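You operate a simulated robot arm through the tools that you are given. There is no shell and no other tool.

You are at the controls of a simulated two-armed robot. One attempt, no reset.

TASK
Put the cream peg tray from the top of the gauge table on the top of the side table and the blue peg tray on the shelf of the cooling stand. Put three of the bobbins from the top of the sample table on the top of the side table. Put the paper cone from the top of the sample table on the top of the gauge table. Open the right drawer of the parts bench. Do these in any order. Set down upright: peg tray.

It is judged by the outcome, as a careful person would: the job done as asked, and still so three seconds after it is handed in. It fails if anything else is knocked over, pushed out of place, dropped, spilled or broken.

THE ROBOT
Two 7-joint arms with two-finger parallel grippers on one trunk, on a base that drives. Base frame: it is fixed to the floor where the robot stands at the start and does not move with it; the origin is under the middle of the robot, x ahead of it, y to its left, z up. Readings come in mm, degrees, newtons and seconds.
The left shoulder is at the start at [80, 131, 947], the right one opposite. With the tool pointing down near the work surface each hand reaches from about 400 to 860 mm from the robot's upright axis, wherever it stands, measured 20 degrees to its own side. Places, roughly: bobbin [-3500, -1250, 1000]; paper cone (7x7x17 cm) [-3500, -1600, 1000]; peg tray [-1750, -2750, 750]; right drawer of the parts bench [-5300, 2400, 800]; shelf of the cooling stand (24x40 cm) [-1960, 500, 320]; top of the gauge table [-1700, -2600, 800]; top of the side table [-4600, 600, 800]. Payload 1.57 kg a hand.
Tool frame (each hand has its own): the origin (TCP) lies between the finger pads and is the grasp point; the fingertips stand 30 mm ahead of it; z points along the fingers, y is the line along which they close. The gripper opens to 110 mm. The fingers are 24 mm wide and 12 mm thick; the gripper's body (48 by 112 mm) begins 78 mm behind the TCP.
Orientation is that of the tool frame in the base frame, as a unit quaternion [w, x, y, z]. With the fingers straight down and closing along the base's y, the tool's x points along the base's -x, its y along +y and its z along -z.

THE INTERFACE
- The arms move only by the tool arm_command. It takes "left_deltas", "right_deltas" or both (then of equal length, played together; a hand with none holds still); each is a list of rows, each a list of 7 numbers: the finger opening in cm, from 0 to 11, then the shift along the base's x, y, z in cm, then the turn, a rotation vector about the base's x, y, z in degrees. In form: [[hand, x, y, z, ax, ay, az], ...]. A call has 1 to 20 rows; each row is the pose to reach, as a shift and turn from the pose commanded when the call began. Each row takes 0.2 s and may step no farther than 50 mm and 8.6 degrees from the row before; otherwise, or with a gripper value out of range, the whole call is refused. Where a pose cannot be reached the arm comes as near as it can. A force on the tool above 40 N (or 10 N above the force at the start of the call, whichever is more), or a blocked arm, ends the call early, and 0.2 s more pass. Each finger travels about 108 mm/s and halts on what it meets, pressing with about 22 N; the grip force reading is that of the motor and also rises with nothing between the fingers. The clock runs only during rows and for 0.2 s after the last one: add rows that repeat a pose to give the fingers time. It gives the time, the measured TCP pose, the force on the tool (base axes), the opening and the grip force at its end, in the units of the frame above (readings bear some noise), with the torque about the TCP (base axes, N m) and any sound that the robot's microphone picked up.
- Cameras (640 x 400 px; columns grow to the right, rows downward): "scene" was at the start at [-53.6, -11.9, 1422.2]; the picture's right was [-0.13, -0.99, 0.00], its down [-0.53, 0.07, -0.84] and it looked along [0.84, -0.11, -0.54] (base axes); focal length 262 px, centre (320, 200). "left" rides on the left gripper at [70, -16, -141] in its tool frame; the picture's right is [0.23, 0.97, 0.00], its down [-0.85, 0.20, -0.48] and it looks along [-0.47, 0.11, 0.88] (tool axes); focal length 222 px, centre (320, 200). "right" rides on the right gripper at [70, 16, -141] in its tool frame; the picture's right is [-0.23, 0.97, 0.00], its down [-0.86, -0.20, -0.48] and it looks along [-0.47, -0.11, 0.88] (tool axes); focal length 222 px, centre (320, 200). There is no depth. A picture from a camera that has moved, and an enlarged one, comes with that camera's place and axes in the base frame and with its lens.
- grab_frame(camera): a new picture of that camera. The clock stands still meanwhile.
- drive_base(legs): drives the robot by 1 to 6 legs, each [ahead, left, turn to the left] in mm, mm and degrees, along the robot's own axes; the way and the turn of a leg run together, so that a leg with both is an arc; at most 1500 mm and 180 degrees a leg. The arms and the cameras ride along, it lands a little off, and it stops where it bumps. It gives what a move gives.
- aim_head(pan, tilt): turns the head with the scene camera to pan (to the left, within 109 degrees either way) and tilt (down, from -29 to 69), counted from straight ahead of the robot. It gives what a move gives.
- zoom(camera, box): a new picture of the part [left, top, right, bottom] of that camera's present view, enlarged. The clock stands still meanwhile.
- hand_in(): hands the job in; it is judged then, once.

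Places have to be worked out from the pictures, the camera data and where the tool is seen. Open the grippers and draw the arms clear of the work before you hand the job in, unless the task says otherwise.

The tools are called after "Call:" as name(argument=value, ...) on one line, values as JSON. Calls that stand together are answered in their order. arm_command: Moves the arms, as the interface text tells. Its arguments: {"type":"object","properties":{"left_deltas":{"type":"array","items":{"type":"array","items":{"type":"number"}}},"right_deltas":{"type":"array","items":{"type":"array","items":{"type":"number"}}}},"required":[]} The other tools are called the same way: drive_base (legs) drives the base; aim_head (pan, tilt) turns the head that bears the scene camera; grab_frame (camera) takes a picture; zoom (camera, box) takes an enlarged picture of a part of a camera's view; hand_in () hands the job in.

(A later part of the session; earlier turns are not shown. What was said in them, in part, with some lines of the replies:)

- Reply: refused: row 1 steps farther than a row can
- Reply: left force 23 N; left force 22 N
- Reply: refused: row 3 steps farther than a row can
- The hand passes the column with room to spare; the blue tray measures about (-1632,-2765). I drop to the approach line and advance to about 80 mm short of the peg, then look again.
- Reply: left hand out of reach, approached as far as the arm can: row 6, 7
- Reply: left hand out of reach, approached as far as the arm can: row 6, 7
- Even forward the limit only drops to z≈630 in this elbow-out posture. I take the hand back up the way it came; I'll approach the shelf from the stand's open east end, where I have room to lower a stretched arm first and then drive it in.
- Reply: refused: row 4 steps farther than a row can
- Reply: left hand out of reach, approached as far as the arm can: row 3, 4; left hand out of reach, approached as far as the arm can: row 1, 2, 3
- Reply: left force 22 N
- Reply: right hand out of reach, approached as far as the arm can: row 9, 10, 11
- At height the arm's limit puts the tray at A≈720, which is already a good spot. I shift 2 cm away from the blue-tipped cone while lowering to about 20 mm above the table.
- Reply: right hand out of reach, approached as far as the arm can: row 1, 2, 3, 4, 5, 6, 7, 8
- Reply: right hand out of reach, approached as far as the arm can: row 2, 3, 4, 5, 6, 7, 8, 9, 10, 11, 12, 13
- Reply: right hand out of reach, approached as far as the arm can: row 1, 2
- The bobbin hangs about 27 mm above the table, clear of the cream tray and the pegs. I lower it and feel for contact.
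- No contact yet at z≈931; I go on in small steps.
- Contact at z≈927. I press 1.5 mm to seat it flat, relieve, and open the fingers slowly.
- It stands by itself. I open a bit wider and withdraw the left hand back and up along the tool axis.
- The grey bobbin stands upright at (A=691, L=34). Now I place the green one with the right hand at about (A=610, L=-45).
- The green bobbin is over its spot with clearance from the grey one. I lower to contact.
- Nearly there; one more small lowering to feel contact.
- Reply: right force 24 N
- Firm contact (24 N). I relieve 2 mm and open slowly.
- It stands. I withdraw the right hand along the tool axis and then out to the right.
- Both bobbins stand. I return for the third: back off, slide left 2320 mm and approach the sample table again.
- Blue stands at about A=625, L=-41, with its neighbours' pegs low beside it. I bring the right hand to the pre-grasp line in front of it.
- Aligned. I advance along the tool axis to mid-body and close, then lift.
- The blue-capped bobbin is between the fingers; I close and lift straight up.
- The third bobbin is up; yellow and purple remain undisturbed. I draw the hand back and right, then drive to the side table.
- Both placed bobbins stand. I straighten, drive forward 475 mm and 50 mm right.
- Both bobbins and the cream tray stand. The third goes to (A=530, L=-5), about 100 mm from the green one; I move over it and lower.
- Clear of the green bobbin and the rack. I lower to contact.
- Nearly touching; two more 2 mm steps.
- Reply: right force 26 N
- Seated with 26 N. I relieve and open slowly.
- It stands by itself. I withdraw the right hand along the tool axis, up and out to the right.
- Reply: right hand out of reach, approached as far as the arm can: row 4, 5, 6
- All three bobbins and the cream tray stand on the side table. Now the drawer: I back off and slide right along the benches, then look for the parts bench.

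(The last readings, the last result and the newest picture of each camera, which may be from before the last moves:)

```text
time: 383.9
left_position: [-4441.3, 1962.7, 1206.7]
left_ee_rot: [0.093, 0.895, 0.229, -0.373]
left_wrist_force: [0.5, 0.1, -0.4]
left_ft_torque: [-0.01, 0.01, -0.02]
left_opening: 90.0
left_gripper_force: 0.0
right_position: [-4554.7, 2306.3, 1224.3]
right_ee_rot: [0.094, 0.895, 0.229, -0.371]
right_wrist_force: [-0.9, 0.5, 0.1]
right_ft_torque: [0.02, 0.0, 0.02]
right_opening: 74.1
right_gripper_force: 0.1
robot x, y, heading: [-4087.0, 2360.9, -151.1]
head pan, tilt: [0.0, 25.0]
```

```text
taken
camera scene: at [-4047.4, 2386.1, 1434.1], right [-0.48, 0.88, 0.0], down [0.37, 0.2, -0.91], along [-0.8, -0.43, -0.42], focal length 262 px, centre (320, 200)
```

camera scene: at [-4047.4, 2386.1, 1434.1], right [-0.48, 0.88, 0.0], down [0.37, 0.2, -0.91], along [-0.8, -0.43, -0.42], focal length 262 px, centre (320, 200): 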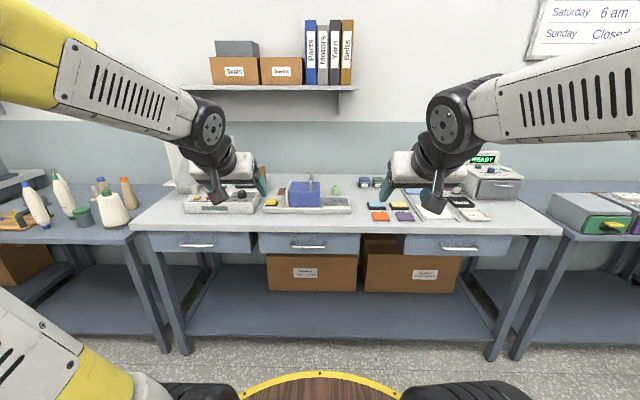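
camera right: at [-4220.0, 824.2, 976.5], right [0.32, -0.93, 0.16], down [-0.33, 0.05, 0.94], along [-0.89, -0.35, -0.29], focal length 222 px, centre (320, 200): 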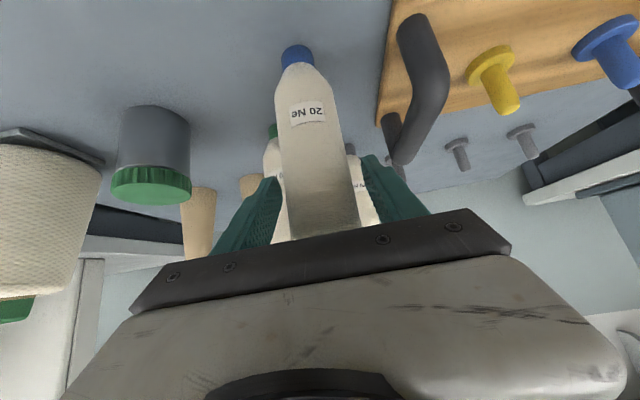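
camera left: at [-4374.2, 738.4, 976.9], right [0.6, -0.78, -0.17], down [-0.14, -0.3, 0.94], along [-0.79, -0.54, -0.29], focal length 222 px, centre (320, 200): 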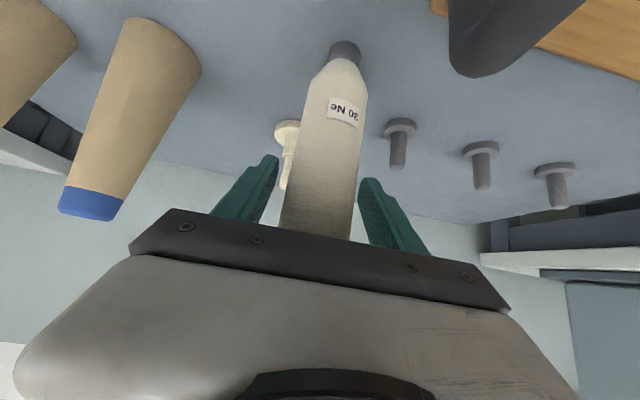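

This bench with three drawers fits the given drawer place (right drawer's front near (-5125,2450), behind it (-5300,2400)); the wood-topped bench is far off at (-5800,4100). I slide right 340 mm to bring its right drawer in front of my right hand and look closely.

Call:
drive_base(legs=[[0, -340, 0]])

Call:
aim_head(pan=-5, tilt=35)

Call:
grab_frame(camera="scene")

Call:
zoom(camera="scene", box=[240, 130, 480, 290])

Call:
grab_frame(camera="right")

```text
time: 386.1
left_position: [-4601.0, 2256.5, 1206.3]
left_ee_rot: [0.093, 0.895, 0.228, -0.373]
left_wrist_force: [0.5, 0.4, 0.3]
left_ft_torque: [-0.02, -0.01, 0.03]
left_opening: 90.0
left_gripper_force: 0.1
right_position: [-4714.7, 2599.5, 1223.9]
right_ee_rot: [0.093, 0.895, 0.228, -0.371]
right_wrist_force: [-0.1, -0.6, -0.7]
right_ft_torque: [-0.01, 0.01, 0.02]
right_opening: 73.8
right_gripper_force: 0.0
robot x, y, heading: [-4249.0, 2656.9, -151.1]
head pan, tilt: [0.0, 25.0]
```

```text
time: 386.8
left_position: [-4601.3, 2257.0, 1206.0]
left_ee_rot: [0.092, 0.895, 0.228, -0.371]
left_wrist_force: [0.1, 0.2, 0.0]
left_ft_torque: [0.0, 0.0, 0.0]
left_opening: 90.1
left_gripper_force: 0.1
right_position: [-4714.6, 2600.2, 1224.0]
right_ee_rot: [0.093, 0.895, 0.229, -0.372]
right_wrist_force: [-0.1, -0.3, 0.1]
right_ft_torque: [0.0, 0.01, 0.01]
right_opening: 74.1
right_gripper_force: 0.1
robot x, y, heading: [-4243.8, 2654.0, -151.3]
head pan, tilt: [-5.0, 35.0]
```

```text
taken
camera scene: at [-4207.2, 2687.7, 1418.4], right [-0.4, 0.92, 0.0], down [0.53, 0.23, -0.82], along [-0.75, -0.33, -0.57], focal length 262 px, centre (320, 200)
```

scene: 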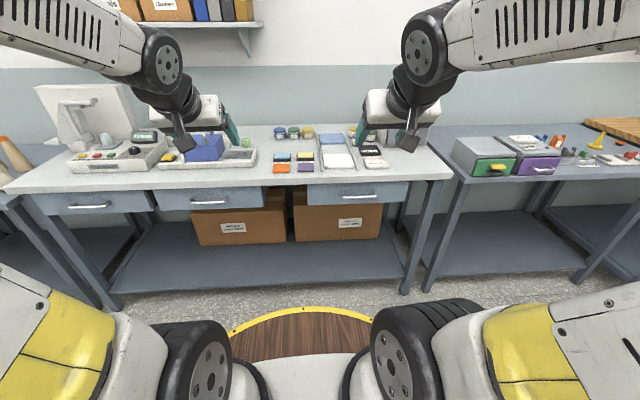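

```text
2.50 times, centred on (360, 210) of scene
camera zoom: at [-4207.2, 2687.7, 1418.4], right [-0.4, 0.92, 0.0], down [0.53, 0.23, -0.82], along [-0.75, -0.33, -0.57], focal length 655 px, centre (220, 175)
```

zoom: 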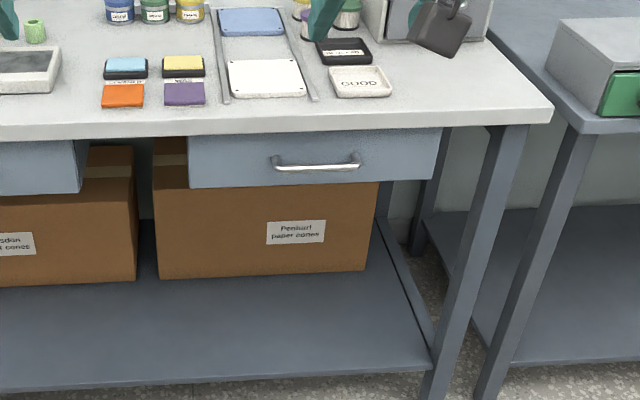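

```text
taken
camera right: at [-4575.1, 2657.0, 1275.9], right [0.32, -0.93, 0.16], down [-0.33, 0.05, 0.94], along [-0.89, -0.36, -0.29], focal length 222 px, centre (320, 200)
```

right: 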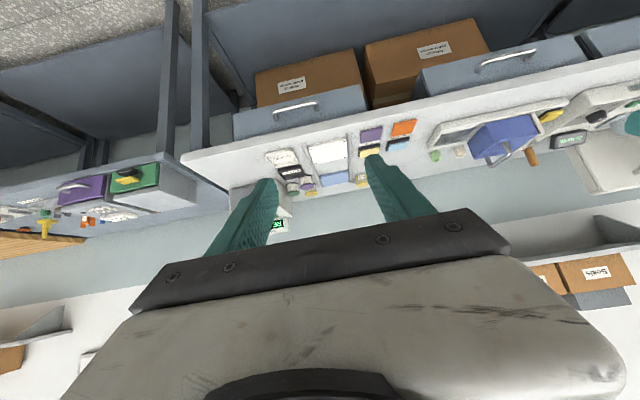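

The bar handle of the right drawer triangulates to (-5122.6,2465.5,794) — centre lateral L≈-256, 859 mm ahead of me. I bring the right hand level (pointing straight at the bench) in the free space in front.

Call:
arm_command(right_deltas=[[7, -2.8, -0.1, -3.3, -3.6, 6.6, 0], [6.5, -5.6, -0.2, -6.7, -7.2, 13.1, 0], [6, -8.4, -0.2, -10, -10.8, 19.7, 0], [6, -11.2, -0.3, -13.3, -14.5, 26.3, 0], [6, -14, -0.4, -16.7, -18.1, 32.9, 0], [6, -16.8, -0.5, -20, -21.7, 39.4, 0], [6, -16.8, -0.5, -20, -21.7, 39.4, 0]])

Call:
grab_frame(camera="scene")

Call:
grab_frame(camera="right")

```text
time: 388.4
left_position: [-4601.1, 2255.5, 1207.2]
left_ee_rot: [0.093, 0.895, 0.228, -0.372]
left_wrist_force: [0.0, 0.5, 0.3]
left_ft_torque: [0.0, 0.01, 0.0]
left_opening: 89.8
left_gripper_force: 0.0
right_position: [-4883.9, 2593.5, 1025.6]
right_ee_rot: [-0.174, -0.685, -0.174, 0.685]
right_wrist_force: [0.1, -0.2, 0.3]
right_ft_torque: [0.04, 0.0, 0.01]
right_opening: 60.0
right_gripper_force: 0.1
right hand out of reach, approached as far as the arm can: row 2, 3, 4, 5
robot x, y, heading: [-4248.3, 2657.8, -151.6]
head pan, tilt: [-5.0, 35.0]
```

```text
taken
camera scene: at [-4207.2, 2687.8, 1418.3], right [-0.4, 0.92, 0.0], down [0.53, 0.23, -0.82], along [-0.75, -0.33, -0.57], focal length 262 px, centre (320, 200)
```

scene: 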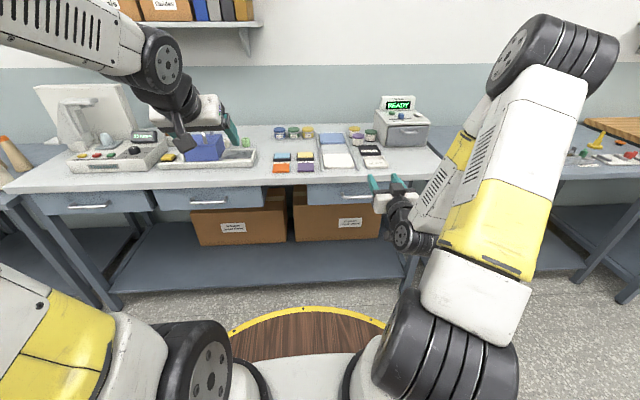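

```text
taken
camera right: at [-4751.1, 2648.0, 956.3], right [0.46, -0.86, 0.23], down [0.32, 0.4, 0.86], along [-0.82, -0.32, 0.47], focal length 222 px, centre (320, 200)
```

right: 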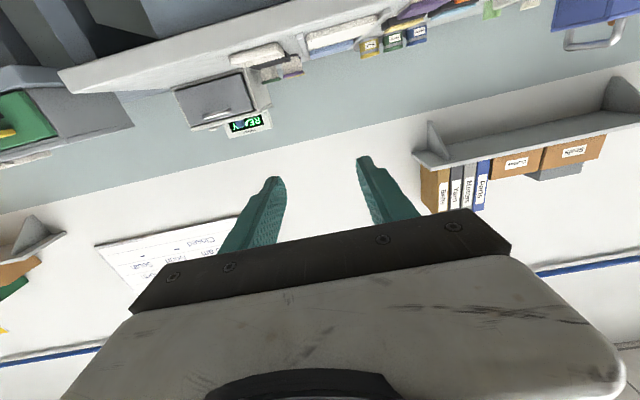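

The hand is level, pointing at the bench. Now I roll it 90° about its pointing axis so that the fingers close vertically around the bar.

Call:
arm_command(right_deltas=[[6, 0, 0, -1, -7.2, -3.9, 0], [6, 0, 0, -2, -14.3, -7.9, 0], [6, 0, 0, -3, -21.5, -11.8, 0], [6, 0, 0, -4, -28.7, -15.8, 0], [6, 0, 0, -5, -35.8, -19.7, 0], [6, 0, 0, -6, -43, -23.7, 0], [6, 0, 0, -7, -50.2, -27.6, 0], [6, 0, 0, -8, -57.4, -31.5, 0], [6, 0, 0, -9, -64.5, -35.5, 0], [6, 0, 0, -10, -71.7, -39.4, 0], [6, 0, 0, -10, -78.9, -43.4, 0], [6, 0, 0, -10, -78.9, -43.4, 0]])

Call:
grab_frame(camera="scene")

Call:
grab_frame(camera="right")

```text
time: 391.0
left_position: [-4601.2, 2256.5, 1207.6]
left_ee_rot: [0.092, 0.895, 0.228, -0.372]
left_wrist_force: [0.2, 0.3, 0.9]
left_ft_torque: [-0.01, -0.03, -0.01]
left_opening: 90.2
left_gripper_force: 0.1
right_position: [-4882.5, 2595.3, 922.4]
right_ee_rot: [0.608, 0.61, -0.363, -0.357]
right_wrist_force: [0.4, -0.1, -0.3]
right_ft_torque: [-0.02, -0.04, 0.01]
right_opening: 59.9
right_gripper_force: 0.1
robot x, y, heading: [-4247.8, 2658.3, -151.4]
head pan, tilt: [-5.0, 35.0]
```

```text
taken
camera scene: at [-4207.3, 2687.7, 1418.3], right [-0.4, 0.92, 0.0], down [0.53, 0.23, -0.82], along [-0.75, -0.33, -0.57], focal length 262 px, centre (320, 200)
```

scene: 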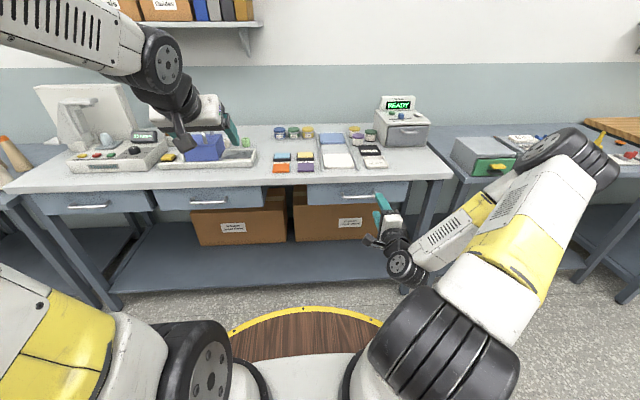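

```text
taken
camera right: at [-4724.7, 2601.9, 942.1], right [-0.12, 0.2, 0.97], down [0.01, 0.98, -0.2], along [-0.99, -0.02, -0.12], focal length 222 px, centre (320, 200)
```

right: 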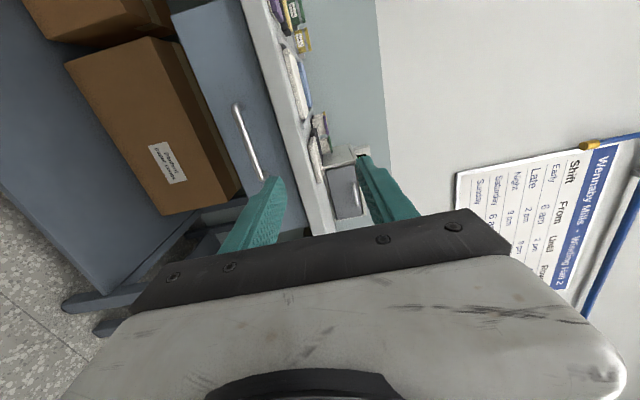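

The roll succeeded; the handle appears as the bar left of (below) the fingers in the rotated view. I lower the hand to the handle's height, still ~240 mm away from it.

Call:
arm_command(right_deltas=[[6, 0, 0, -4, 0, 0, 0], [6, 0, 0, -8, 0, 0, 0], [6, 0, 0, -12, 0, 0, 0], [6, 0, 0, -12.8, 0, 0, 0], [6, 0, 0, -12.8, 0, 0, 0]])

Call:
grab_frame(camera="right")

Call:
zoom(camera="scene", box=[280, 130, 480, 290])

```text
time: 392.2
left_position: [-4600.1, 2257.1, 1206.3]
left_ee_rot: [0.092, 0.895, 0.228, -0.372]
left_wrist_force: [-0.6, -0.8, 0.6]
left_ft_torque: [0.0, 0.01, -0.04]
left_opening: 90.0
left_gripper_force: 0.1
right_position: [-4882.1, 2597.5, 794.1]
right_ee_rot: [0.608, 0.61, -0.361, -0.358]
right_wrist_force: [-0.6, -0.1, -0.1]
right_ft_torque: [0.01, 0.01, 0.03]
right_opening: 60.2
right_gripper_force: 0.2
robot x, y, heading: [-4247.3, 2655.6, -151.2]
head pan, tilt: [-5.0, 35.0]
```

```text
taken
camera right: at [-4724.9, 2603.7, 813.9], right [-0.12, 0.2, 0.97], down [0.01, 0.98, -0.2], along [-0.99, -0.02, -0.11], focal length 222 px, centre (320, 200)
```

right: 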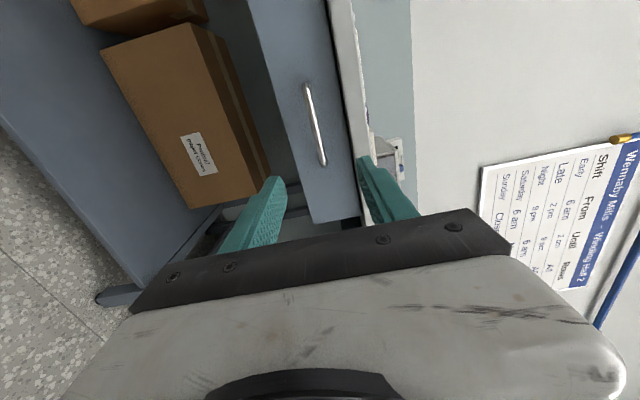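

```text
2.50 times, centred on (380, 210) of scene
camera zoom: at [-4207.3, 2687.7, 1418.3], right [-0.4, 0.92, 0.0], down [0.53, 0.23, -0.82], along [-0.75, -0.33, -0.57], focal length 655 px, centre (170, 175)
```

zoom: 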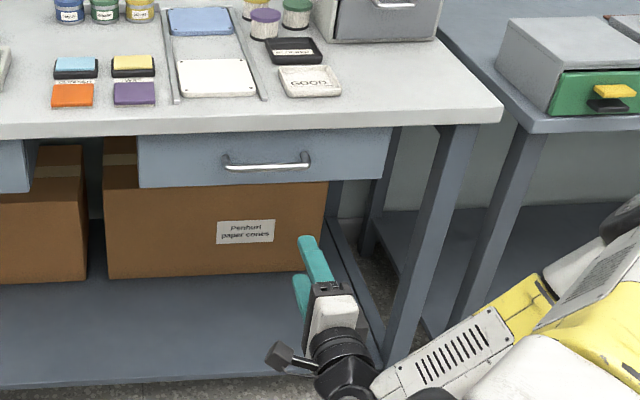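

Level with the bar now: its centre measures L≈-254, z≈785, spanning about 143 mm. I lower 10 mm and advance towards it, stopping ~60 mm short to check.

Call:
arm_command(right_deltas=[[6, 0, 0, -1, 0, 0, 0], [6, -3.8, -2.1, -1, 0, 0, 0], [6, -7.5, -4.1, -1, 0, 0, 0], [6, -11.3, -6.2, -1, 0, 0, 0], [6, -15.1, -8.3, -1, 0, 0, 0], [6, -18, -9.9, -1, 0, 0, 0], [6, -18, -9.9, -1, 0, 0, 0]])

Call:
grab_frame(camera="right")

Call:
zoom(camera="scene", box=[280, 130, 480, 290])

```text
time: 393.8
left_position: [-4600.0, 2257.2, 1205.7]
left_ee_rot: [0.093, 0.895, 0.229, -0.372]
left_wrist_force: [1.0, -0.5, -0.7]
left_ft_torque: [0.03, 0.01, -0.01]
left_opening: 89.8
left_gripper_force: 0.0
right_position: [-5062.8, 2493.6, 783.5]
right_ee_rot: [0.608, 0.611, -0.36, -0.358]
right_wrist_force: [-0.3, 0.6, 0.2]
right_ft_torque: [0.01, 0.02, -0.02]
right_opening: 60.0
right_gripper_force: 0.1
robot x, y, heading: [-4246.5, 2653.0, -151.3]
head pan, tilt: [-5.0, 35.0]
```

```text
taken
camera right: at [-4904.8, 2500.4, 802.8], right [-0.12, 0.2, 0.97], down [0.01, 0.98, -0.2], along [-0.99, -0.02, -0.11], focal length 222 px, centre (320, 200)
```

right: 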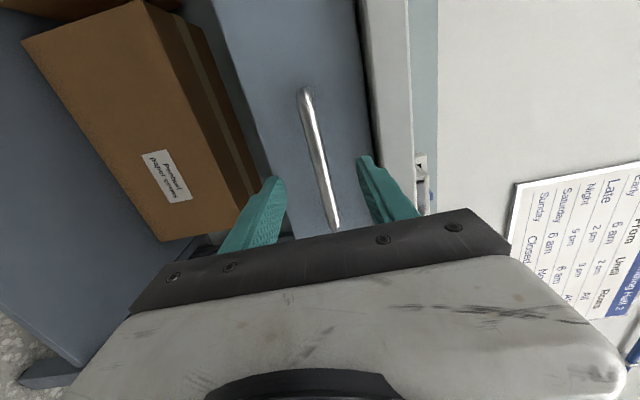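

```text
2.50 times, centred on (380, 210) of scene
camera zoom: at [-4207.3, 2687.8, 1418.3], right [-0.4, 0.92, 0.0], down [0.53, 0.23, -0.82], along [-0.75, -0.33, -0.57], focal length 655 px, centre (170, 175)
```

zoom: 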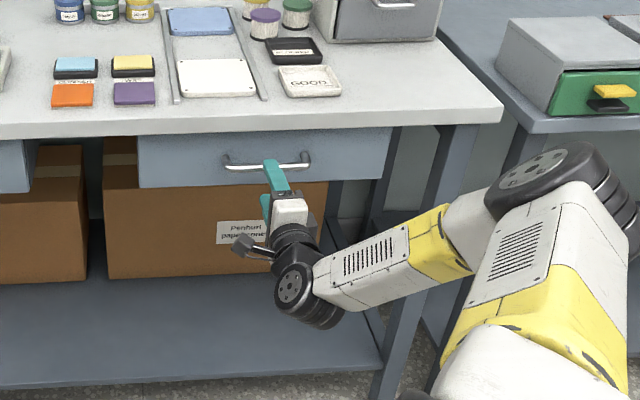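

The two views put the bar 53 mm ahead of the TCP and about 2–3 mm above it. I raise 2 mm, advance 38 mm so that the bar lies between the finger pads, and look.

Call:
arm_command(right_deltas=[[6, -1.1, -0.6, 0.2, 0, 0, 0], [6, -2.2, -1.2, 0.2, 0, 0, 0], [6, -3.3, -1.8, 0.2, 0, 0, 0], [6, -3.3, -1.8, 0.2, 0, 0, 0]])

Call:
grab_frame(camera="right")

```text
time: 394.8
left_position: [-4601.8, 2256.4, 1206.7]
left_ee_rot: [0.093, 0.895, 0.229, -0.371]
left_wrist_force: [-0.6, -0.1, -0.6]
left_ft_torque: [0.03, -0.01, 0.0]
left_opening: 89.9
left_gripper_force: 0.1
right_position: [-5094.3, 2477.5, 788.1]
right_ee_rot: [0.608, 0.609, -0.362, -0.358]
right_wrist_force: [0.5, -0.1, 0.3]
right_ft_torque: [-0.03, 0.01, 0.02]
right_opening: 60.0
right_gripper_force: 0.0
robot x, y, heading: [-4248.5, 2656.7, -151.3]
head pan, tilt: [-5.0, 35.0]
```

```text
taken
camera right: at [-4937.9, 2483.9, 805.5], right [-0.12, 0.2, 0.97], down [0.01, 0.98, -0.2], along [-0.99, -0.02, -0.11], focal length 222 px, centre (320, 200)
```

right: 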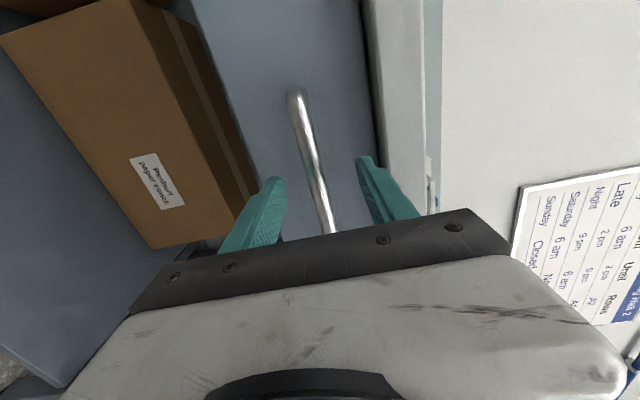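

The bar passes right through the grasp line. I close the fingers on it.

Call:
arm_command(right_deltas=[[4, 0, 0, 0, 0, 0, 0], [2, 0, 0, 0, 0, 0, 0], [0, 0, 0, 0, 0, 0, 0], [0, 0, 0, 0, 0, 0, 0], [0, 0, 0, 0, 0, 0, 0]])

Call:
grab_frame(camera="right")

```text
time: 396.0
left_position: [-4601.2, 2255.6, 1206.3]
left_ee_rot: [0.093, 0.895, 0.228, -0.371]
left_wrist_force: [-0.4, 0.1, 0.3]
left_ft_torque: [0.0, -0.02, 0.02]
left_opening: 90.3
left_gripper_force: 0.0
right_position: [-5095.0, 2476.5, 784.5]
right_ee_rot: [0.606, 0.611, -0.362, -0.357]
right_wrist_force: [0.1, 1.3, -19.5]
right_ft_torque: [0.51, -0.4, -0.04]
right_opening: 14.8
right_gripper_force: 31.3
robot x, y, heading: [-4249.6, 2656.3, -151.5]
head pan, tilt: [-5.0, 35.0]
```

```text
taken
camera right: at [-4937.5, 2484.2, 803.5], right [-0.12, 0.2, 0.97], down [0.01, 0.98, -0.2], along [-0.99, -0.02, -0.12], focal length 222 px, centre (320, 200)
```

right: 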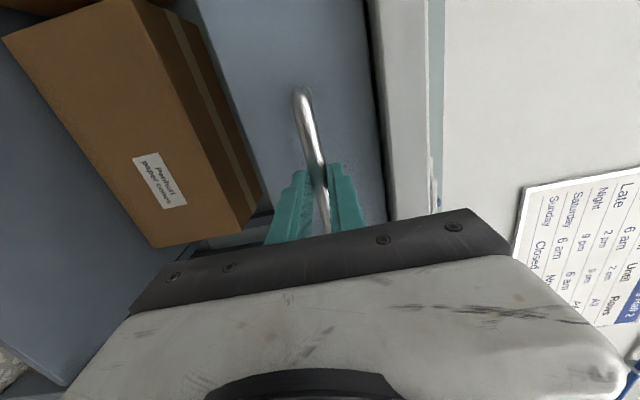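

The bar is gripped (14.8 mm). I lower the command 3 mm to relax the vertical load, and pull back gently 5 cm to test the drawer.

Call:
arm_command(right_deltas=[[0, 0, 0, -0.3, 0, 0, 0], [0, 0.9, 0.5, -0.3, 0, 0, 0], [0, 1.8, 1, -0.3, 0, 0, 0], [0, 2.7, 1.5, -0.3, 0, 0, 0], [0, 3.6, 2, -0.3, 0, 0, 0], [0, 4.4, 2.4, -0.3, 0, 0, 0], [0, 4.4, 2.4, -0.3, 0, 0, 0]])

Call:
grab_frame(camera="right")

Call:
grab_frame(camera="scene")

```text
time: 397.6
left_position: [-4601.1, 2256.4, 1205.3]
left_ee_rot: [0.093, 0.895, 0.228, -0.372]
left_wrist_force: [-1.0, -0.5, 0.0]
left_ft_torque: [-0.05, 0.0, 0.03]
left_opening: 90.2
left_gripper_force: 0.0
right_position: [-5051.4, 2499.4, 783.4]
right_ee_rot: [0.608, 0.611, -0.36, -0.357]
right_wrist_force: [5.0, -9.4, -13.6]
right_ft_torque: [0.31, -0.23, 1.08]
right_opening: 14.7
right_gripper_force: 30.6
robot x, y, heading: [-4244.9, 2656.3, -151.5]
head pan, tilt: [-5.0, 35.0]
```

```text
taken
camera right: at [-4893.6, 2507.5, 802.9], right [-0.12, 0.2, 0.97], down [0.0, 0.98, -0.2], along [-0.99, -0.02, -0.12], focal length 222 px, centre (320, 200)
```

right: 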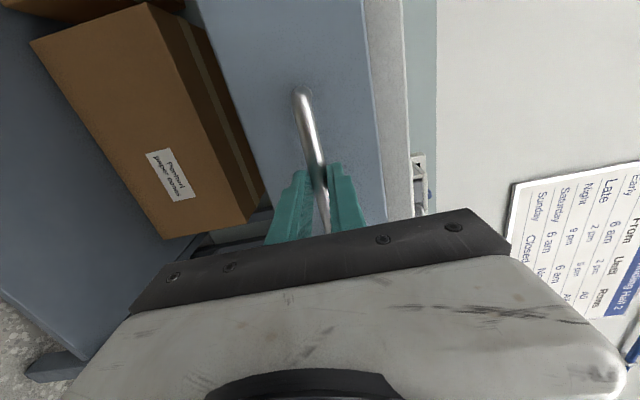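

```text
taken
camera scene: at [-4207.7, 2687.2, 1418.3], right [-0.4, 0.92, 0.0], down [0.53, 0.23, -0.82], along [-0.75, -0.33, -0.57], focal length 262 px, centre (320, 200)
```

scene: 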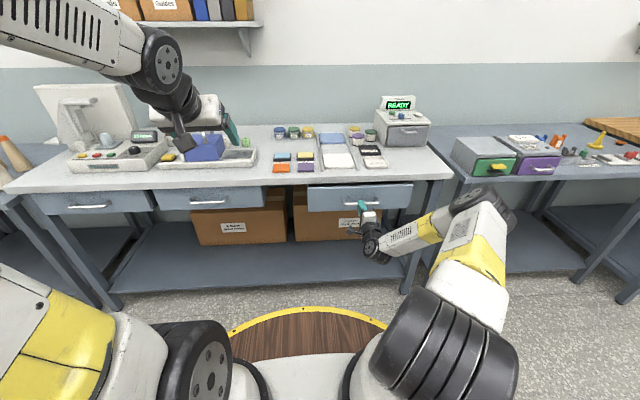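

The drawer follows. I keep pulling another 20 cm with the arm, adjusting direction slightly to the bench's normal.

Call:
arm_command(right_deltas=[[0, 1.8, 0.9, -0.2, 0, 0, 0], [0, 3.5, 1.9, -0.2, 0, 0, 0], [0, 5.3, 2.8, -0.2, 0, 0, 0], [0, 7.1, 3.7, -0.2, 0, 0, 0], [0, 8.9, 4.6, -0.2, 0, 0, 0], [0, 10.6, 5.6, -0.2, 0, 0, 0], [0, 12.4, 6.5, -0.2, 0, 0, 0], [0, 14.2, 7.4, -0.2, 0, 0, 0], [0, 15.9, 8.4, -0.2, 0, 0, 0], [0, 17.7, 9.3, -0.2, 0, 0, 0], [0, 17.7, 9.3, -0.2, 0, 0, 0]])

Call:
grab_frame(camera="right")

Call:
grab_frame(camera="scene")

```text
time: 400.0
left_position: [-4600.3, 2255.8, 1205.6]
left_ee_rot: [0.093, 0.895, 0.229, -0.372]
left_wrist_force: [-0.1, -0.8, 0.4]
left_ft_torque: [-0.02, 0.01, 0.0]
left_opening: 89.9
left_gripper_force: 0.1
right_position: [-4874.8, 2592.3, 783.6]
right_ee_rot: [0.609, 0.609, -0.36, -0.358]
right_wrist_force: [9.0, -17.9, 19.9]
right_ft_torque: [-0.13, 0.63, 0.09]
right_opening: 14.7
right_gripper_force: 30.7
robot x, y, heading: [-4245.6, 2654.3, -151.2]
head pan, tilt: [-5.0, 35.0]
```

```text
taken
camera right: at [-4716.2, 2600.9, 801.7], right [-0.11, 0.2, 0.97], down [0.0, 0.98, -0.2], along [-0.99, -0.02, -0.11], focal length 222 px, centre (320, 200)
```

right: 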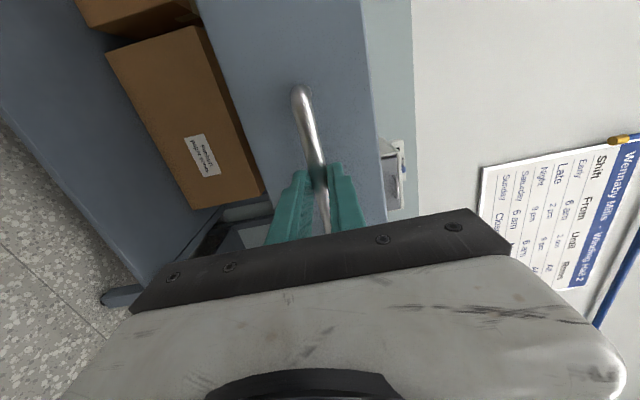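

```text
taken
camera scene: at [-4206.3, 2687.2, 1418.3], right [-0.4, 0.92, 0.0], down [0.53, 0.23, -0.82], along [-0.75, -0.33, -0.57], focal length 262 px, centre (320, 200)
```

scene: 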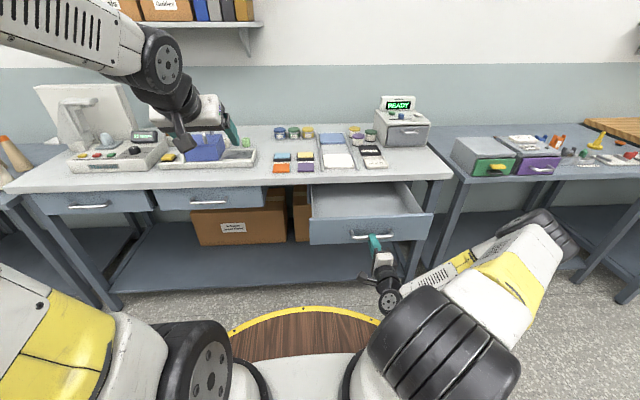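

The drawer is out about 25 cm. I correct the small sideways/vertical offset of the hand, then pull a little further to find its stop.

Call:
arm_command(right_deltas=[[0, 0.1, -0.2, 0.2, 0, 0, 0], [0, 0.2, -0.4, 0.35, 0, 0, 0], [0, 0.2, -0.4, 0.35, 0, 0, 0]])

Call:
arm_command(right_deltas=[[0, 0.9, 0.5, 0, 0, 0, 0], [0, 1.8, 0.9, 0, 0, 0, 0], [0, 2.7, 1.4, 0, 0, 0, 0], [0, 3.5, 1.9, 0, 0, 0, 0], [0, 4.4, 2.3, 0, 0, 0, 0], [0, 4.4, 2.3, 0, 0, 0, 0]])

Call:
grab_frame(camera="scene")

```text
time: 400.8
left_position: [-4600.4, 2256.5, 1207.5]
left_ee_rot: [0.092, 0.895, 0.227, -0.372]
left_wrist_force: [0.1, -0.7, -0.7]
left_ft_torque: [0.01, -0.02, -0.02]
left_opening: 90.0
left_gripper_force: 0.0
right_position: [-4873.7, 2592.4, 784.0]
right_ee_rot: [0.605, 0.611, -0.362, -0.359]
right_wrist_force: [-0.3, 4.4, -0.5]
right_ft_torque: [0.07, 0.04, 0.72]
right_opening: 14.8
right_gripper_force: 30.5
robot x, y, heading: [-4248.6, 2659.8, -151.6]
head pan, tilt: [-5.0, 35.0]
```

```text
time: 402.2
left_position: [-4603.0, 2257.5, 1205.5]
left_ee_rot: [0.092, 0.895, 0.228, -0.371]
left_wrist_force: [-0.5, -0.9, 0.6]
left_ft_torque: [-0.03, -0.02, -0.05]
left_opening: 89.9
left_gripper_force: 0.1
right_position: [-4829.3, 2615.6, 783.5]
right_ee_rot: [0.606, 0.61, -0.363, -0.358]
right_wrist_force: [-8.9, 19.5, -16.7]
right_ft_torque: [0.37, -0.29, -0.24]
right_opening: 14.8
right_gripper_force: 30.7
robot x, y, heading: [-4244.6, 2655.8, -151.4]
head pan, tilt: [-5.0, 35.0]
```

```text
taken
camera scene: at [-4208.1, 2688.4, 1418.3], right [-0.4, 0.92, 0.0], down [0.53, 0.23, -0.82], along [-0.75, -0.33, -0.57], focal length 262 px, centre (320, 200)
```

scene: 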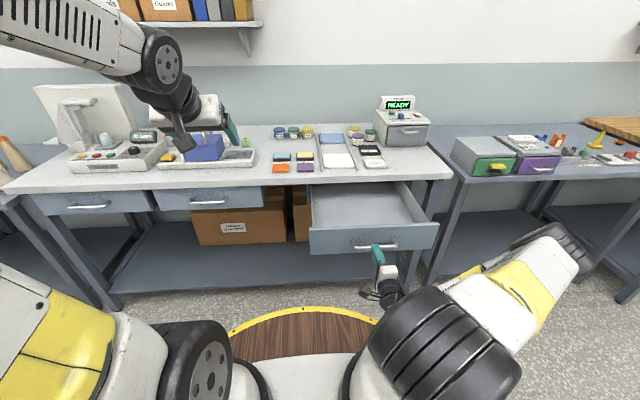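

About 30 cm out and still no stop felt in the pull direction. I recentre the hand and continue with small backward base moves.

Call:
arm_command(right_deltas=[[0, -0.05, 0.12, -0.1, 0, 0, 0], [0, -0.12, 0.22, -0.2, 0, 0, 0], [0, -0.12, 0.22, -0.2, 0, 0, 0]])

Call:
drive_base(legs=[[-40, 0, 0]])

Call:
grab_frame(camera="scene")

Call:
zoom(camera="scene", box=[280, 150, 460, 270])

```text
time: 403.0
left_position: [-4600.3, 2256.2, 1206.8]
left_ee_rot: [0.093, 0.895, 0.229, -0.371]
left_wrist_force: [0.7, -0.4, -0.3]
left_ft_torque: [-0.01, 0.01, 0.0]
left_opening: 90.0
left_gripper_force: 0.1
right_position: [-4830.9, 2615.6, 783.8]
right_ee_rot: [0.608, 0.611, -0.361, -0.357]
right_wrist_force: [-2.5, 5.7, -6.6]
right_ft_torque: [0.29, -0.09, -1.01]
right_opening: 14.8
right_gripper_force: 31.2
robot x, y, heading: [-4247.6, 2654.8, -151.3]
head pan, tilt: [-5.0, 35.0]
```

```text
time: 403.9
left_position: [-4565.4, 2275.1, 1207.5]
left_ee_rot: [0.093, 0.895, 0.229, -0.372]
left_wrist_force: [0.8, 0.0, 0.6]
left_ft_torque: [0.03, -0.01, -0.03]
left_opening: 90.0
left_gripper_force: 0.1
right_position: [-4794.4, 2634.6, 784.4]
right_ee_rot: [0.609, 0.61, -0.36, -0.356]
right_wrist_force: [0.7, -4.5, -2.3]
right_ft_torque: [0.2, 0.06, 0.3]
right_opening: 14.7
right_gripper_force: 30.9
robot x, y, heading: [-4212.8, 2673.5, -151.1]
head pan, tilt: [-5.0, 35.0]
```

```text
taken
camera scene: at [-4172.1, 2706.8, 1418.3], right [-0.4, 0.92, 0.0], down [0.53, 0.23, -0.82], along [-0.75, -0.33, -0.57], focal length 262 px, centre (320, 200)
```

scene: 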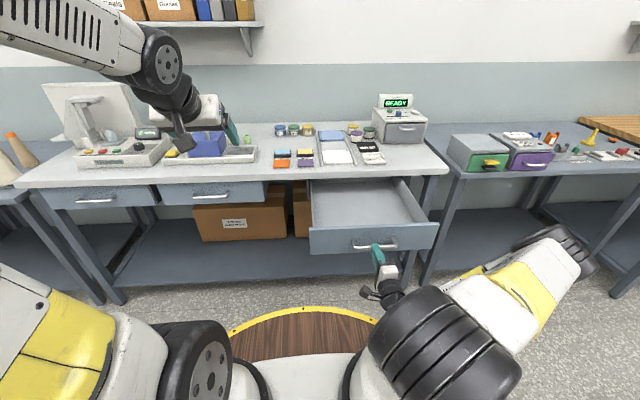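

```text
3.33 times, centred on (370, 210) of scene
camera zoom: at [-4172.1, 2706.8, 1418.3], right [-0.4, 0.92, 0.0], down [0.53, 0.23, -0.82], along [-0.75, -0.33, -0.57], focal length 874 px, centre (153, 167)
```

zoom: 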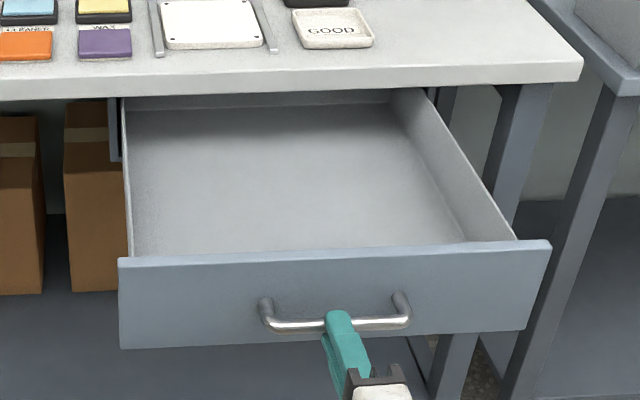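

The drawer's back panel is now visible just under the bench edge: it is out about 34 cm, nearly its full depth. I release the handle and back the hand straight off by moving the base.

Call:
arm_command(right_deltas=[[2.2, 0, 0, 0, 0, 0, 0], [4, 0, 0, 0, 0, 0, 0], [6, 0, 0, 0, 0, 0, 0], [7, 0, 0, 0, 0, 0, 0], [7, 0, 0, 0, 0, 0, 0]])

Call:
grab_frame(camera="right")

Call:
drive_base(legs=[[-200, 0, 0]])

Call:
grab_frame(camera="scene")

```text
time: 405.1
left_position: [-4566.8, 2276.0, 1206.4]
left_ee_rot: [0.093, 0.895, 0.228, -0.373]
left_wrist_force: [0.7, 0.8, 0.3]
left_ft_torque: [0.0, -0.01, -0.03]
left_opening: 89.8
left_gripper_force: 0.1
right_position: [-4794.6, 2634.6, 783.2]
right_ee_rot: [0.608, 0.611, -0.36, -0.357]
right_wrist_force: [0.0, -0.2, -0.1]
right_ft_torque: [-0.02, -0.03, 0.01]
right_opening: 69.9
right_gripper_force: 0.0
robot x, y, heading: [-4209.5, 2673.3, -151.4]
head pan, tilt: [-5.0, 35.0]
```

```text
taken
camera right: at [-4636.6, 2642.3, 802.5], right [-0.12, 0.2, 0.97], down [0.0, 0.98, -0.2], along [-0.99, -0.02, -0.11], focal length 222 px, centre (320, 200)
```

right: 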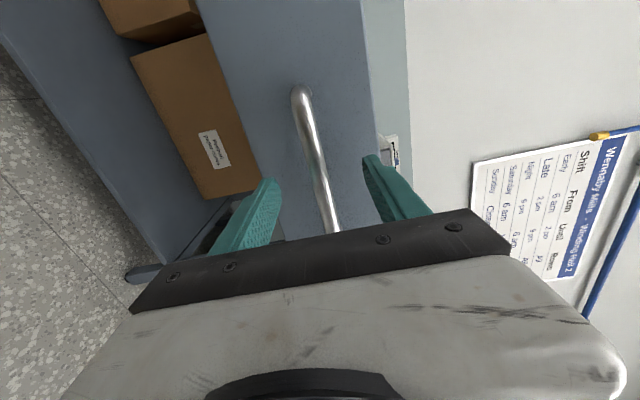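

```text
time: 406.7
left_position: [-4386.5, 2373.7, 1207.9]
left_ee_rot: [0.093, 0.895, 0.227, -0.372]
left_wrist_force: [0.8, -0.4, 0.1]
left_ft_torque: [0.01, 0.0, 0.01]
left_opening: 90.0
left_gripper_force: 0.1
right_position: [-4615.6, 2731.7, 783.7]
right_ee_rot: [0.609, 0.61, -0.36, -0.357]
right_wrist_force: [0.4, 0.3, 0.0]
right_ft_torque: [0.01, 0.01, -0.01]
right_opening: 70.0
right_gripper_force: 0.1
robot x, y, heading: [-4033.7, 2772.9, -151.1]
head pan, tilt: [-5.0, 35.0]
```

```text
taken
camera scene: at [-3992.7, 2804.7, 1418.3], right [-0.4, 0.92, 0.0], down [0.53, 0.23, -0.82], along [-0.75, -0.33, -0.57], focal length 262 px, centre (320, 200)
```

scene: 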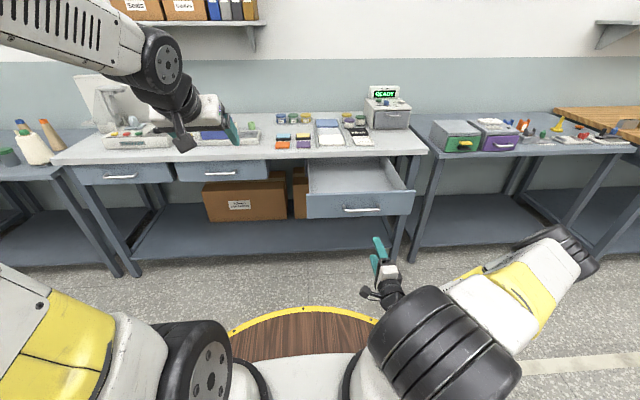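

The drawer stays open. I raise the right hand clear and look over to the side table for a final check.

Call:
arm_command(right_deltas=[[7, 0, 0, 4, 0, 0, 0], [7, 0, 0, 8, 0, 0, 0], [7, 0, 0, 12, 0, 0, 0], [7, 0, 0, 16, 0, 0, 0], [7, 0, 0, 20, 0, 0, 0], [7, 0, 0, 24, 0, 0, 0]])

Call:
drive_base(legs=[[-200, 700, 0]])

Call:
aim_head(pan=25, tilt=22)

Call:
grab_frame(camera="scene")

Call:
aim_head(pan=-25, tilt=22)

Call:
grab_frame(camera="scene")

```text
time: 408.1
left_position: [-4387.8, 2374.7, 1206.9]
left_ee_rot: [0.092, 0.895, 0.228, -0.371]
left_wrist_force: [-0.3, -0.2, -0.1]
left_ft_torque: [0.01, 0.0, 0.06]
left_opening: 90.1
left_gripper_force: 0.1
right_position: [-4664.1, 2730.9, 1005.1]
right_ee_rot: [0.608, 0.61, -0.362, -0.357]
right_wrist_force: [-0.2, 0.3, -1.4]
right_ft_torque: [0.0, 0.01, 0.05]
right_opening: 70.2
right_gripper_force: 0.1
right hand out of reach, approached as far as the arm can: row 4, 5, 6
robot x, y, heading: [-4032.0, 2772.0, -151.3]
head pan, tilt: [-5.0, 35.0]
```

```text
time: 412.1
left_position: [-3882.8, 1853.2, 1205.5]
left_ee_rot: [0.092, 0.896, 0.226, -0.372]
left_wrist_force: [0.2, -0.8, 1.0]
left_ft_torque: [0.0, 0.0, -0.02]
left_opening: 90.2
left_gripper_force: 0.1
right_position: [-4157.3, 2211.8, 1005.8]
right_ee_rot: [0.609, 0.609, -0.361, -0.359]
right_wrist_force: [-0.2, 0.1, -1.2]
right_ft_torque: [-0.04, -0.01, 0.03]
right_opening: 70.0
right_gripper_force: 0.0
robot x, y, heading: [-3526.8, 2249.0, -151.5]
head pan, tilt: [-5.0, 35.0]
```

```text
time: 413.0
left_position: [-3882.8, 1853.6, 1207.2]
left_ee_rot: [0.092, 0.895, 0.226, -0.372]
left_wrist_force: [0.1, 0.0, -0.3]
left_ft_torque: [0.04, 0.01, 0.0]
left_opening: 90.1
left_gripper_force: 0.1
right_position: [-4157.5, 2210.3, 1004.4]
right_ee_rot: [0.608, 0.609, -0.362, -0.359]
right_wrist_force: [0.2, 0.0, -0.5]
right_ft_torque: [-0.01, -0.02, 0.0]
right_opening: 69.9
right_gripper_force: 0.0
robot x, y, heading: [-3524.1, 2252.1, -151.8]
head pan, tilt: [25.0, 22.0]
```

```text
taken
camera scene: at [-3461.3, 2242.3, 1438.9], right [-0.8, 0.6, 0.0], down [0.22, 0.3, -0.93], along [-0.55, -0.74, -0.38], focal length 262 px, centre (320, 200)
```

scene: 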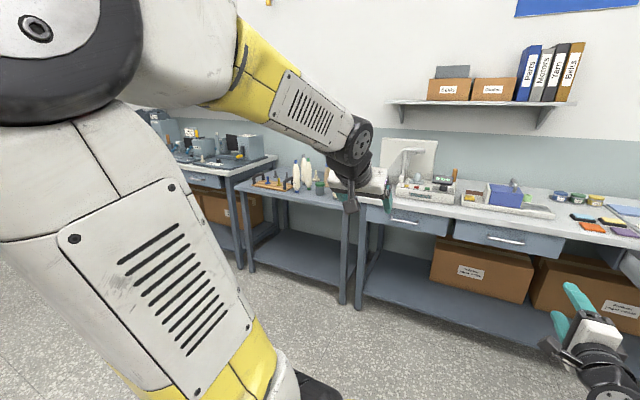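

```text
time: 414.2
left_position: [-3882.8, 1852.4, 1206.4]
left_ee_rot: [0.092, 0.896, 0.225, -0.372]
left_wrist_force: [0.7, -0.2, -0.2]
left_ft_torque: [0.01, -0.01, 0.01]
left_opening: 90.0
left_gripper_force: 0.0
right_position: [-4157.8, 2210.9, 1004.9]
right_ee_rot: [0.608, 0.609, -0.361, -0.359]
right_wrist_force: [0.9, 0.1, -0.7]
right_ft_torque: [-0.01, -0.01, -0.02]
right_opening: 70.1
right_gripper_force: 0.1
robot x, y, heading: [-3527.2, 2245.8, -152.1]
head pan, tilt: [-25.0, 22.0]
```

```text
taken
camera scene: at [-3498.4, 2311.3, 1438.9], right [-0.06, 1.0, 0.0], down [0.37, 0.02, -0.93], along [-0.93, -0.05, -0.37], focal length 262 px, centre (320, 200)
```

scene: 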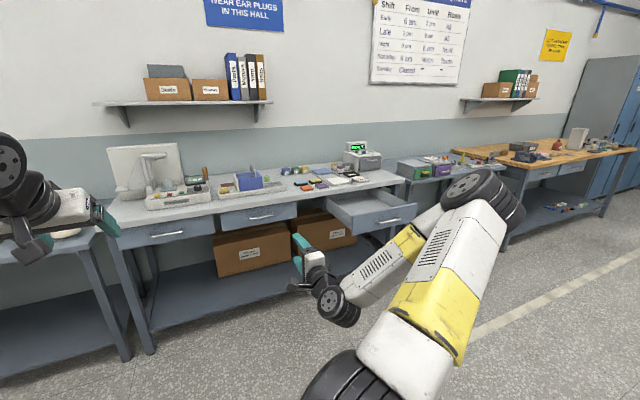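

The drawer stands open. I zoom once more on the side table to confirm the bobbins and cream tray before handing in.

Call:
aim_head(pan=32, tilt=22)

Call:
zoom(camera="scene", box=[260, 120, 460, 240])

Call:
aim_head(pan=90, tilt=20)

Call:
grab_frame(camera="scene")

```text
time: 415.4
left_position: [-3882.4, 1852.3, 1207.1]
left_ee_rot: [0.092, 0.895, 0.225, -0.373]
left_wrist_force: [0.0, 0.5, 0.1]
left_ft_torque: [0.01, 0.0, -0.01]
left_opening: 90.0
left_gripper_force: 0.1
right_position: [-4157.8, 2209.9, 1005.1]
right_ee_rot: [0.608, 0.609, -0.362, -0.359]
right_wrist_force: [0.1, 1.0, 0.1]
right_ft_torque: [0.02, -0.01, -0.02]
right_opening: 70.1
right_gripper_force: 0.0
robot x, y, heading: [-3526.6, 2247.1, -151.7]
head pan, tilt: [32.0, 22.0]
```

```text
3.20 times, centred on (360, 180) of scene
camera zoom: at [-3451.9, 2236.1, 1438.9], right [-0.87, 0.5, 0.0], down [0.19, 0.33, -0.93], along [-0.46, -0.8, -0.37], focal length 839 px, centre (192, 264)
```

zoom: 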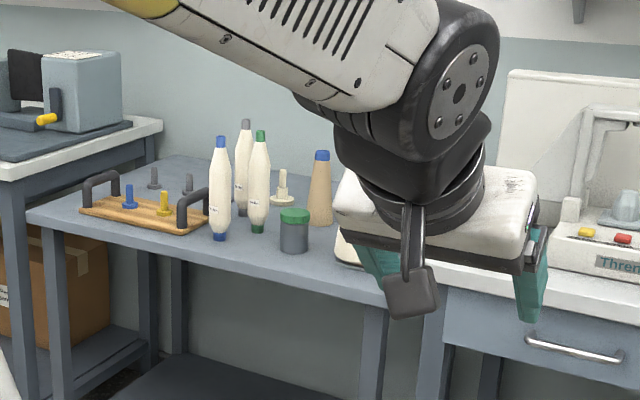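

```text
time: 416.7
left_position: [-3883.1, 1854.3, 1207.5]
left_ee_rot: [0.092, 0.895, 0.227, -0.372]
left_wrist_force: [0.1, -0.2, -0.2]
left_ft_torque: [-0.01, -0.04, -0.01]
left_opening: 90.1
left_gripper_force: 0.0
right_position: [-4158.0, 2212.5, 1005.3]
right_ee_rot: [0.609, 0.609, -0.362, -0.358]
right_wrist_force: [0.1, 0.3, 0.6]
right_ft_torque: [-0.02, -0.03, -0.04]
right_opening: 69.9
right_gripper_force: 0.0
robot x, y, heading: [-3525.3, 2250.6, -151.6]
head pan, tilt: [90.0, 20.0]
```

```text
taken
camera scene: at [-3361.7, 2234.6, 1442.2], right [-0.88, -0.47, 0.0], down [-0.16, 0.3, -0.94], along [0.44, -0.83, -0.34], focal length 262 px, centre (320, 200)
```

scene: 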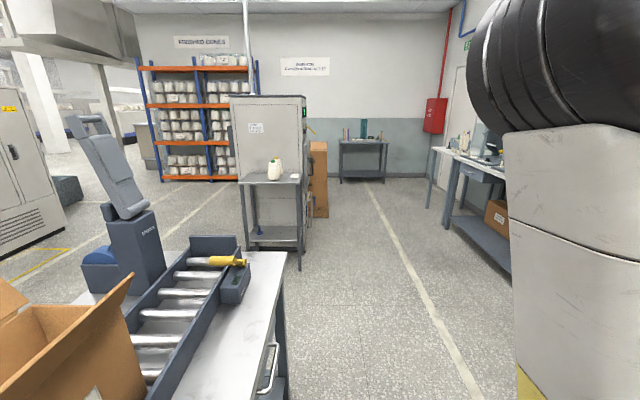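

All objects stand as placed. The packing table looks close behind me, so I look down there to make sure that I'm not touching it.

Call:
aim_head(pan=109, tilt=55)

Call:
grab_frame(camera="scene")

Call:
aim_head(pan=-109, tilt=55)

Call:
grab_frame(camera="scene")

```text
time: 417.7
left_position: [-3882.8, 1852.2, 1206.5]
left_ee_rot: [0.092, 0.895, 0.226, -0.372]
left_wrist_force: [0.4, 0.9, 0.4]
left_ft_torque: [0.01, 0.0, 0.02]
left_opening: 89.9
left_gripper_force: 0.0
right_position: [-4157.8, 2211.4, 1004.7]
right_ee_rot: [0.608, 0.608, -0.362, -0.359]
right_wrist_force: [-0.2, 0.5, -0.1]
right_ft_torque: [-0.04, -0.03, 0.01]
right_opening: 70.0
right_gripper_force: 0.1
robot x, y, heading: [-3527.8, 2254.0, -151.4]
head pan, tilt: [108.9, 55.0]
```

```text
taken
camera scene: at [-3352.9, 2267.6, 1390.1], right [-0.68, -0.73, 0.0], down [-0.6, 0.56, -0.57], along [0.42, -0.39, -0.82], focal length 262 px, centre (320, 200)
```

scene: 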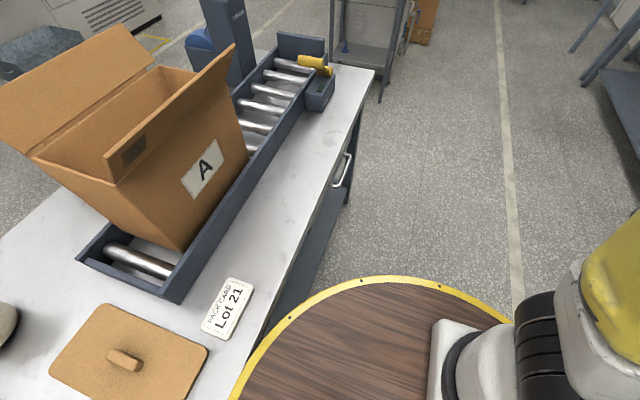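

```text
time: 420.9
left_position: [-3883.3, 1853.5, 1207.4]
left_ee_rot: [0.092, 0.896, 0.225, -0.372]
left_wrist_force: [-0.5, 0.2, 0.1]
left_ft_torque: [0.01, 0.01, -0.03]
left_opening: 89.9
left_gripper_force: 0.1
right_position: [-4157.6, 2210.1, 1004.0]
right_ee_rot: [0.608, 0.609, -0.362, -0.359]
right_wrist_force: [0.4, -0.6, 0.1]
right_ft_torque: [-0.02, 0.01, 0.0]
right_opening: 70.0
right_gripper_force: 0.1
robot x, y, heading: [-3524.7, 2249.2, -151.7]
head pan, tilt: [-108.9, 55.0]
```

```text
taken
camera scene: at [-3417.6, 2387.8, 1390.1], right [0.99, 0.16, 0.0], down [0.13, -0.81, -0.57], along [-0.09, 0.57, -0.82], focal length 262 px, centre (320, 200)
```

scene: 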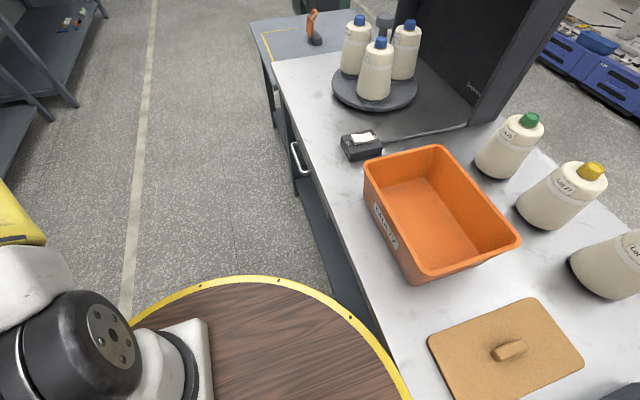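

My base rim is right beside the packing table's edge; nothing on it looks disturbed. I move forward 250 mm, away from it, and check that table.

Call:
drive_base(legs=[[250, 0, 0]])

Call:
aim_head(pan=109, tilt=35)

Call:
grab_frame(camera="scene")

Call:
aim_head(pan=-35, tilt=25)

Call:
grab_frame(camera="scene")

```text
time: 422.7
left_position: [-4102.4, 1735.9, 1207.2]
left_ee_rot: [0.091, 0.896, 0.225, -0.372]
left_wrist_force: [-0.5, 0.4, 0.1]
left_ft_torque: [0.01, -0.04, 0.01]
left_opening: 90.1
left_gripper_force: 0.0
right_position: [-4377.5, 2093.9, 1004.9]
right_ee_rot: [0.608, 0.609, -0.361, -0.359]
right_wrist_force: [0.2, 1.0, -0.3]
right_ft_torque: [0.02, -0.03, 0.03]
right_opening: 69.9
right_gripper_force: 0.1
robot x, y, heading: [-3743.0, 2132.6, -151.7]
head pan, tilt: [-108.9, 55.0]
```

```text
time: 425.8
left_position: [-4102.3, 1736.1, 1206.7]
left_ee_rot: [0.092, 0.896, 0.225, -0.371]
left_wrist_force: [0.1, 0.7, 0.3]
left_ft_torque: [0.0, 0.03, -0.03]
left_opening: 90.2
left_gripper_force: 0.0
right_position: [-4378.0, 2093.9, 1005.4]
right_ee_rot: [0.608, 0.609, -0.361, -0.359]
right_wrist_force: [0.6, -0.3, -0.5]
right_ft_torque: [0.0, -0.01, -0.02]
right_opening: 70.1
right_gripper_force: 0.0
robot x, y, heading: [-3743.5, 2133.5, -151.5]
head pan, tilt: [108.9, 35.0]
```

```text
taken
camera scene: at [-3560.5, 2138.8, 1418.3], right [-0.68, -0.73, 0.0], down [-0.42, 0.39, -0.82], along [0.6, -0.56, -0.57], focal length 262 px, centre (320, 200)
```

scene: 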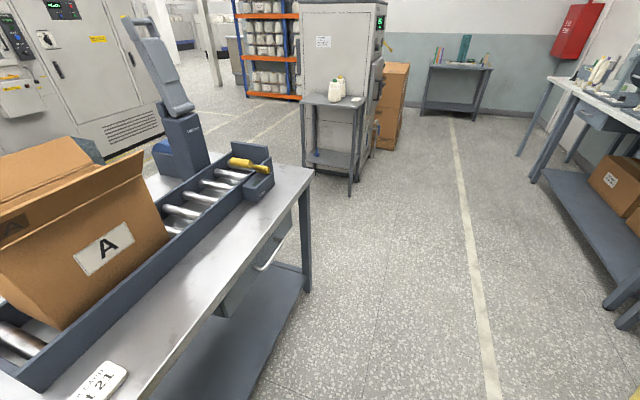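

```text
time: 428.1
left_position: [-4103.9, 1735.3, 1206.0]
left_ee_rot: [0.091, 0.896, 0.225, -0.371]
left_wrist_force: [0.7, 0.6, 0.2]
left_ft_torque: [-0.01, -0.01, -0.01]
left_opening: 89.8
left_gripper_force: 0.0
right_position: [-4377.7, 2094.7, 1004.9]
right_ee_rot: [0.608, 0.609, -0.362, -0.359]
right_wrist_force: [0.5, 0.4, -0.3]
right_ft_torque: [-0.02, -0.01, 0.01]
right_opening: 70.2
right_gripper_force: 0.0
robot x, y, heading: [-3746.4, 2135.1, -151.8]
head pan, tilt: [-35.0, 25.0]
```

```text
taken
camera scene: at [-3716.4, 2209.6, 1434.1], right [0.12, 0.99, 0.0], down [0.42, -0.05, -0.91], along [-0.9, 0.11, -0.42], focal length 262 px, centre (320, 200)
```

scene: 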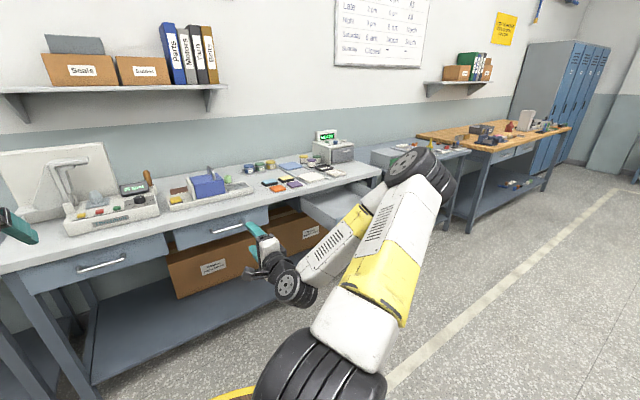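

Everything is in order: blue tray on the cooling stand's shelf, cream tray and three bobbins on the side table, cone on the gauge table, right drawer open, hands empty and clear. I hand the job in.

Call:
hand_in()

```text
The job is handed in.
```

I finished all five parts of the job and handed it in. I don't know the judge's result yet.

- **Peg trays:** the cream tray is upright on the top of the side table. The blue tray is upright on the cooling stand's shelf. There were two blue pegs on the gauge table. I took the larger one behind the gauge column, because it has the same stepped shape as the cream tray. The small one in front is a different peg and stays there.
- **Bobbins:** the grey, green and blue-capped bobbins stand upright on the side table. Their pegs and the other two bobbins are still on the sample table.
- **Paper cone:** it stands on the top of the gauge table, clear of the gauge and the coloured rods.
- **Drawer:** I took the parts bench to be the three-drawer bench nearest the place you gave. Its right drawer is open about 34 cm, almost its full depth.

While moving clear at the end, my base stopped right against the packing table. I moved away, and nothing on the part of the table I could see looked disturbed. I last looked at the side table and the open drawer just before handing in. I saw the cooling stand and gauge table only from across the room at that point. Both hands were empty and clear of the work.
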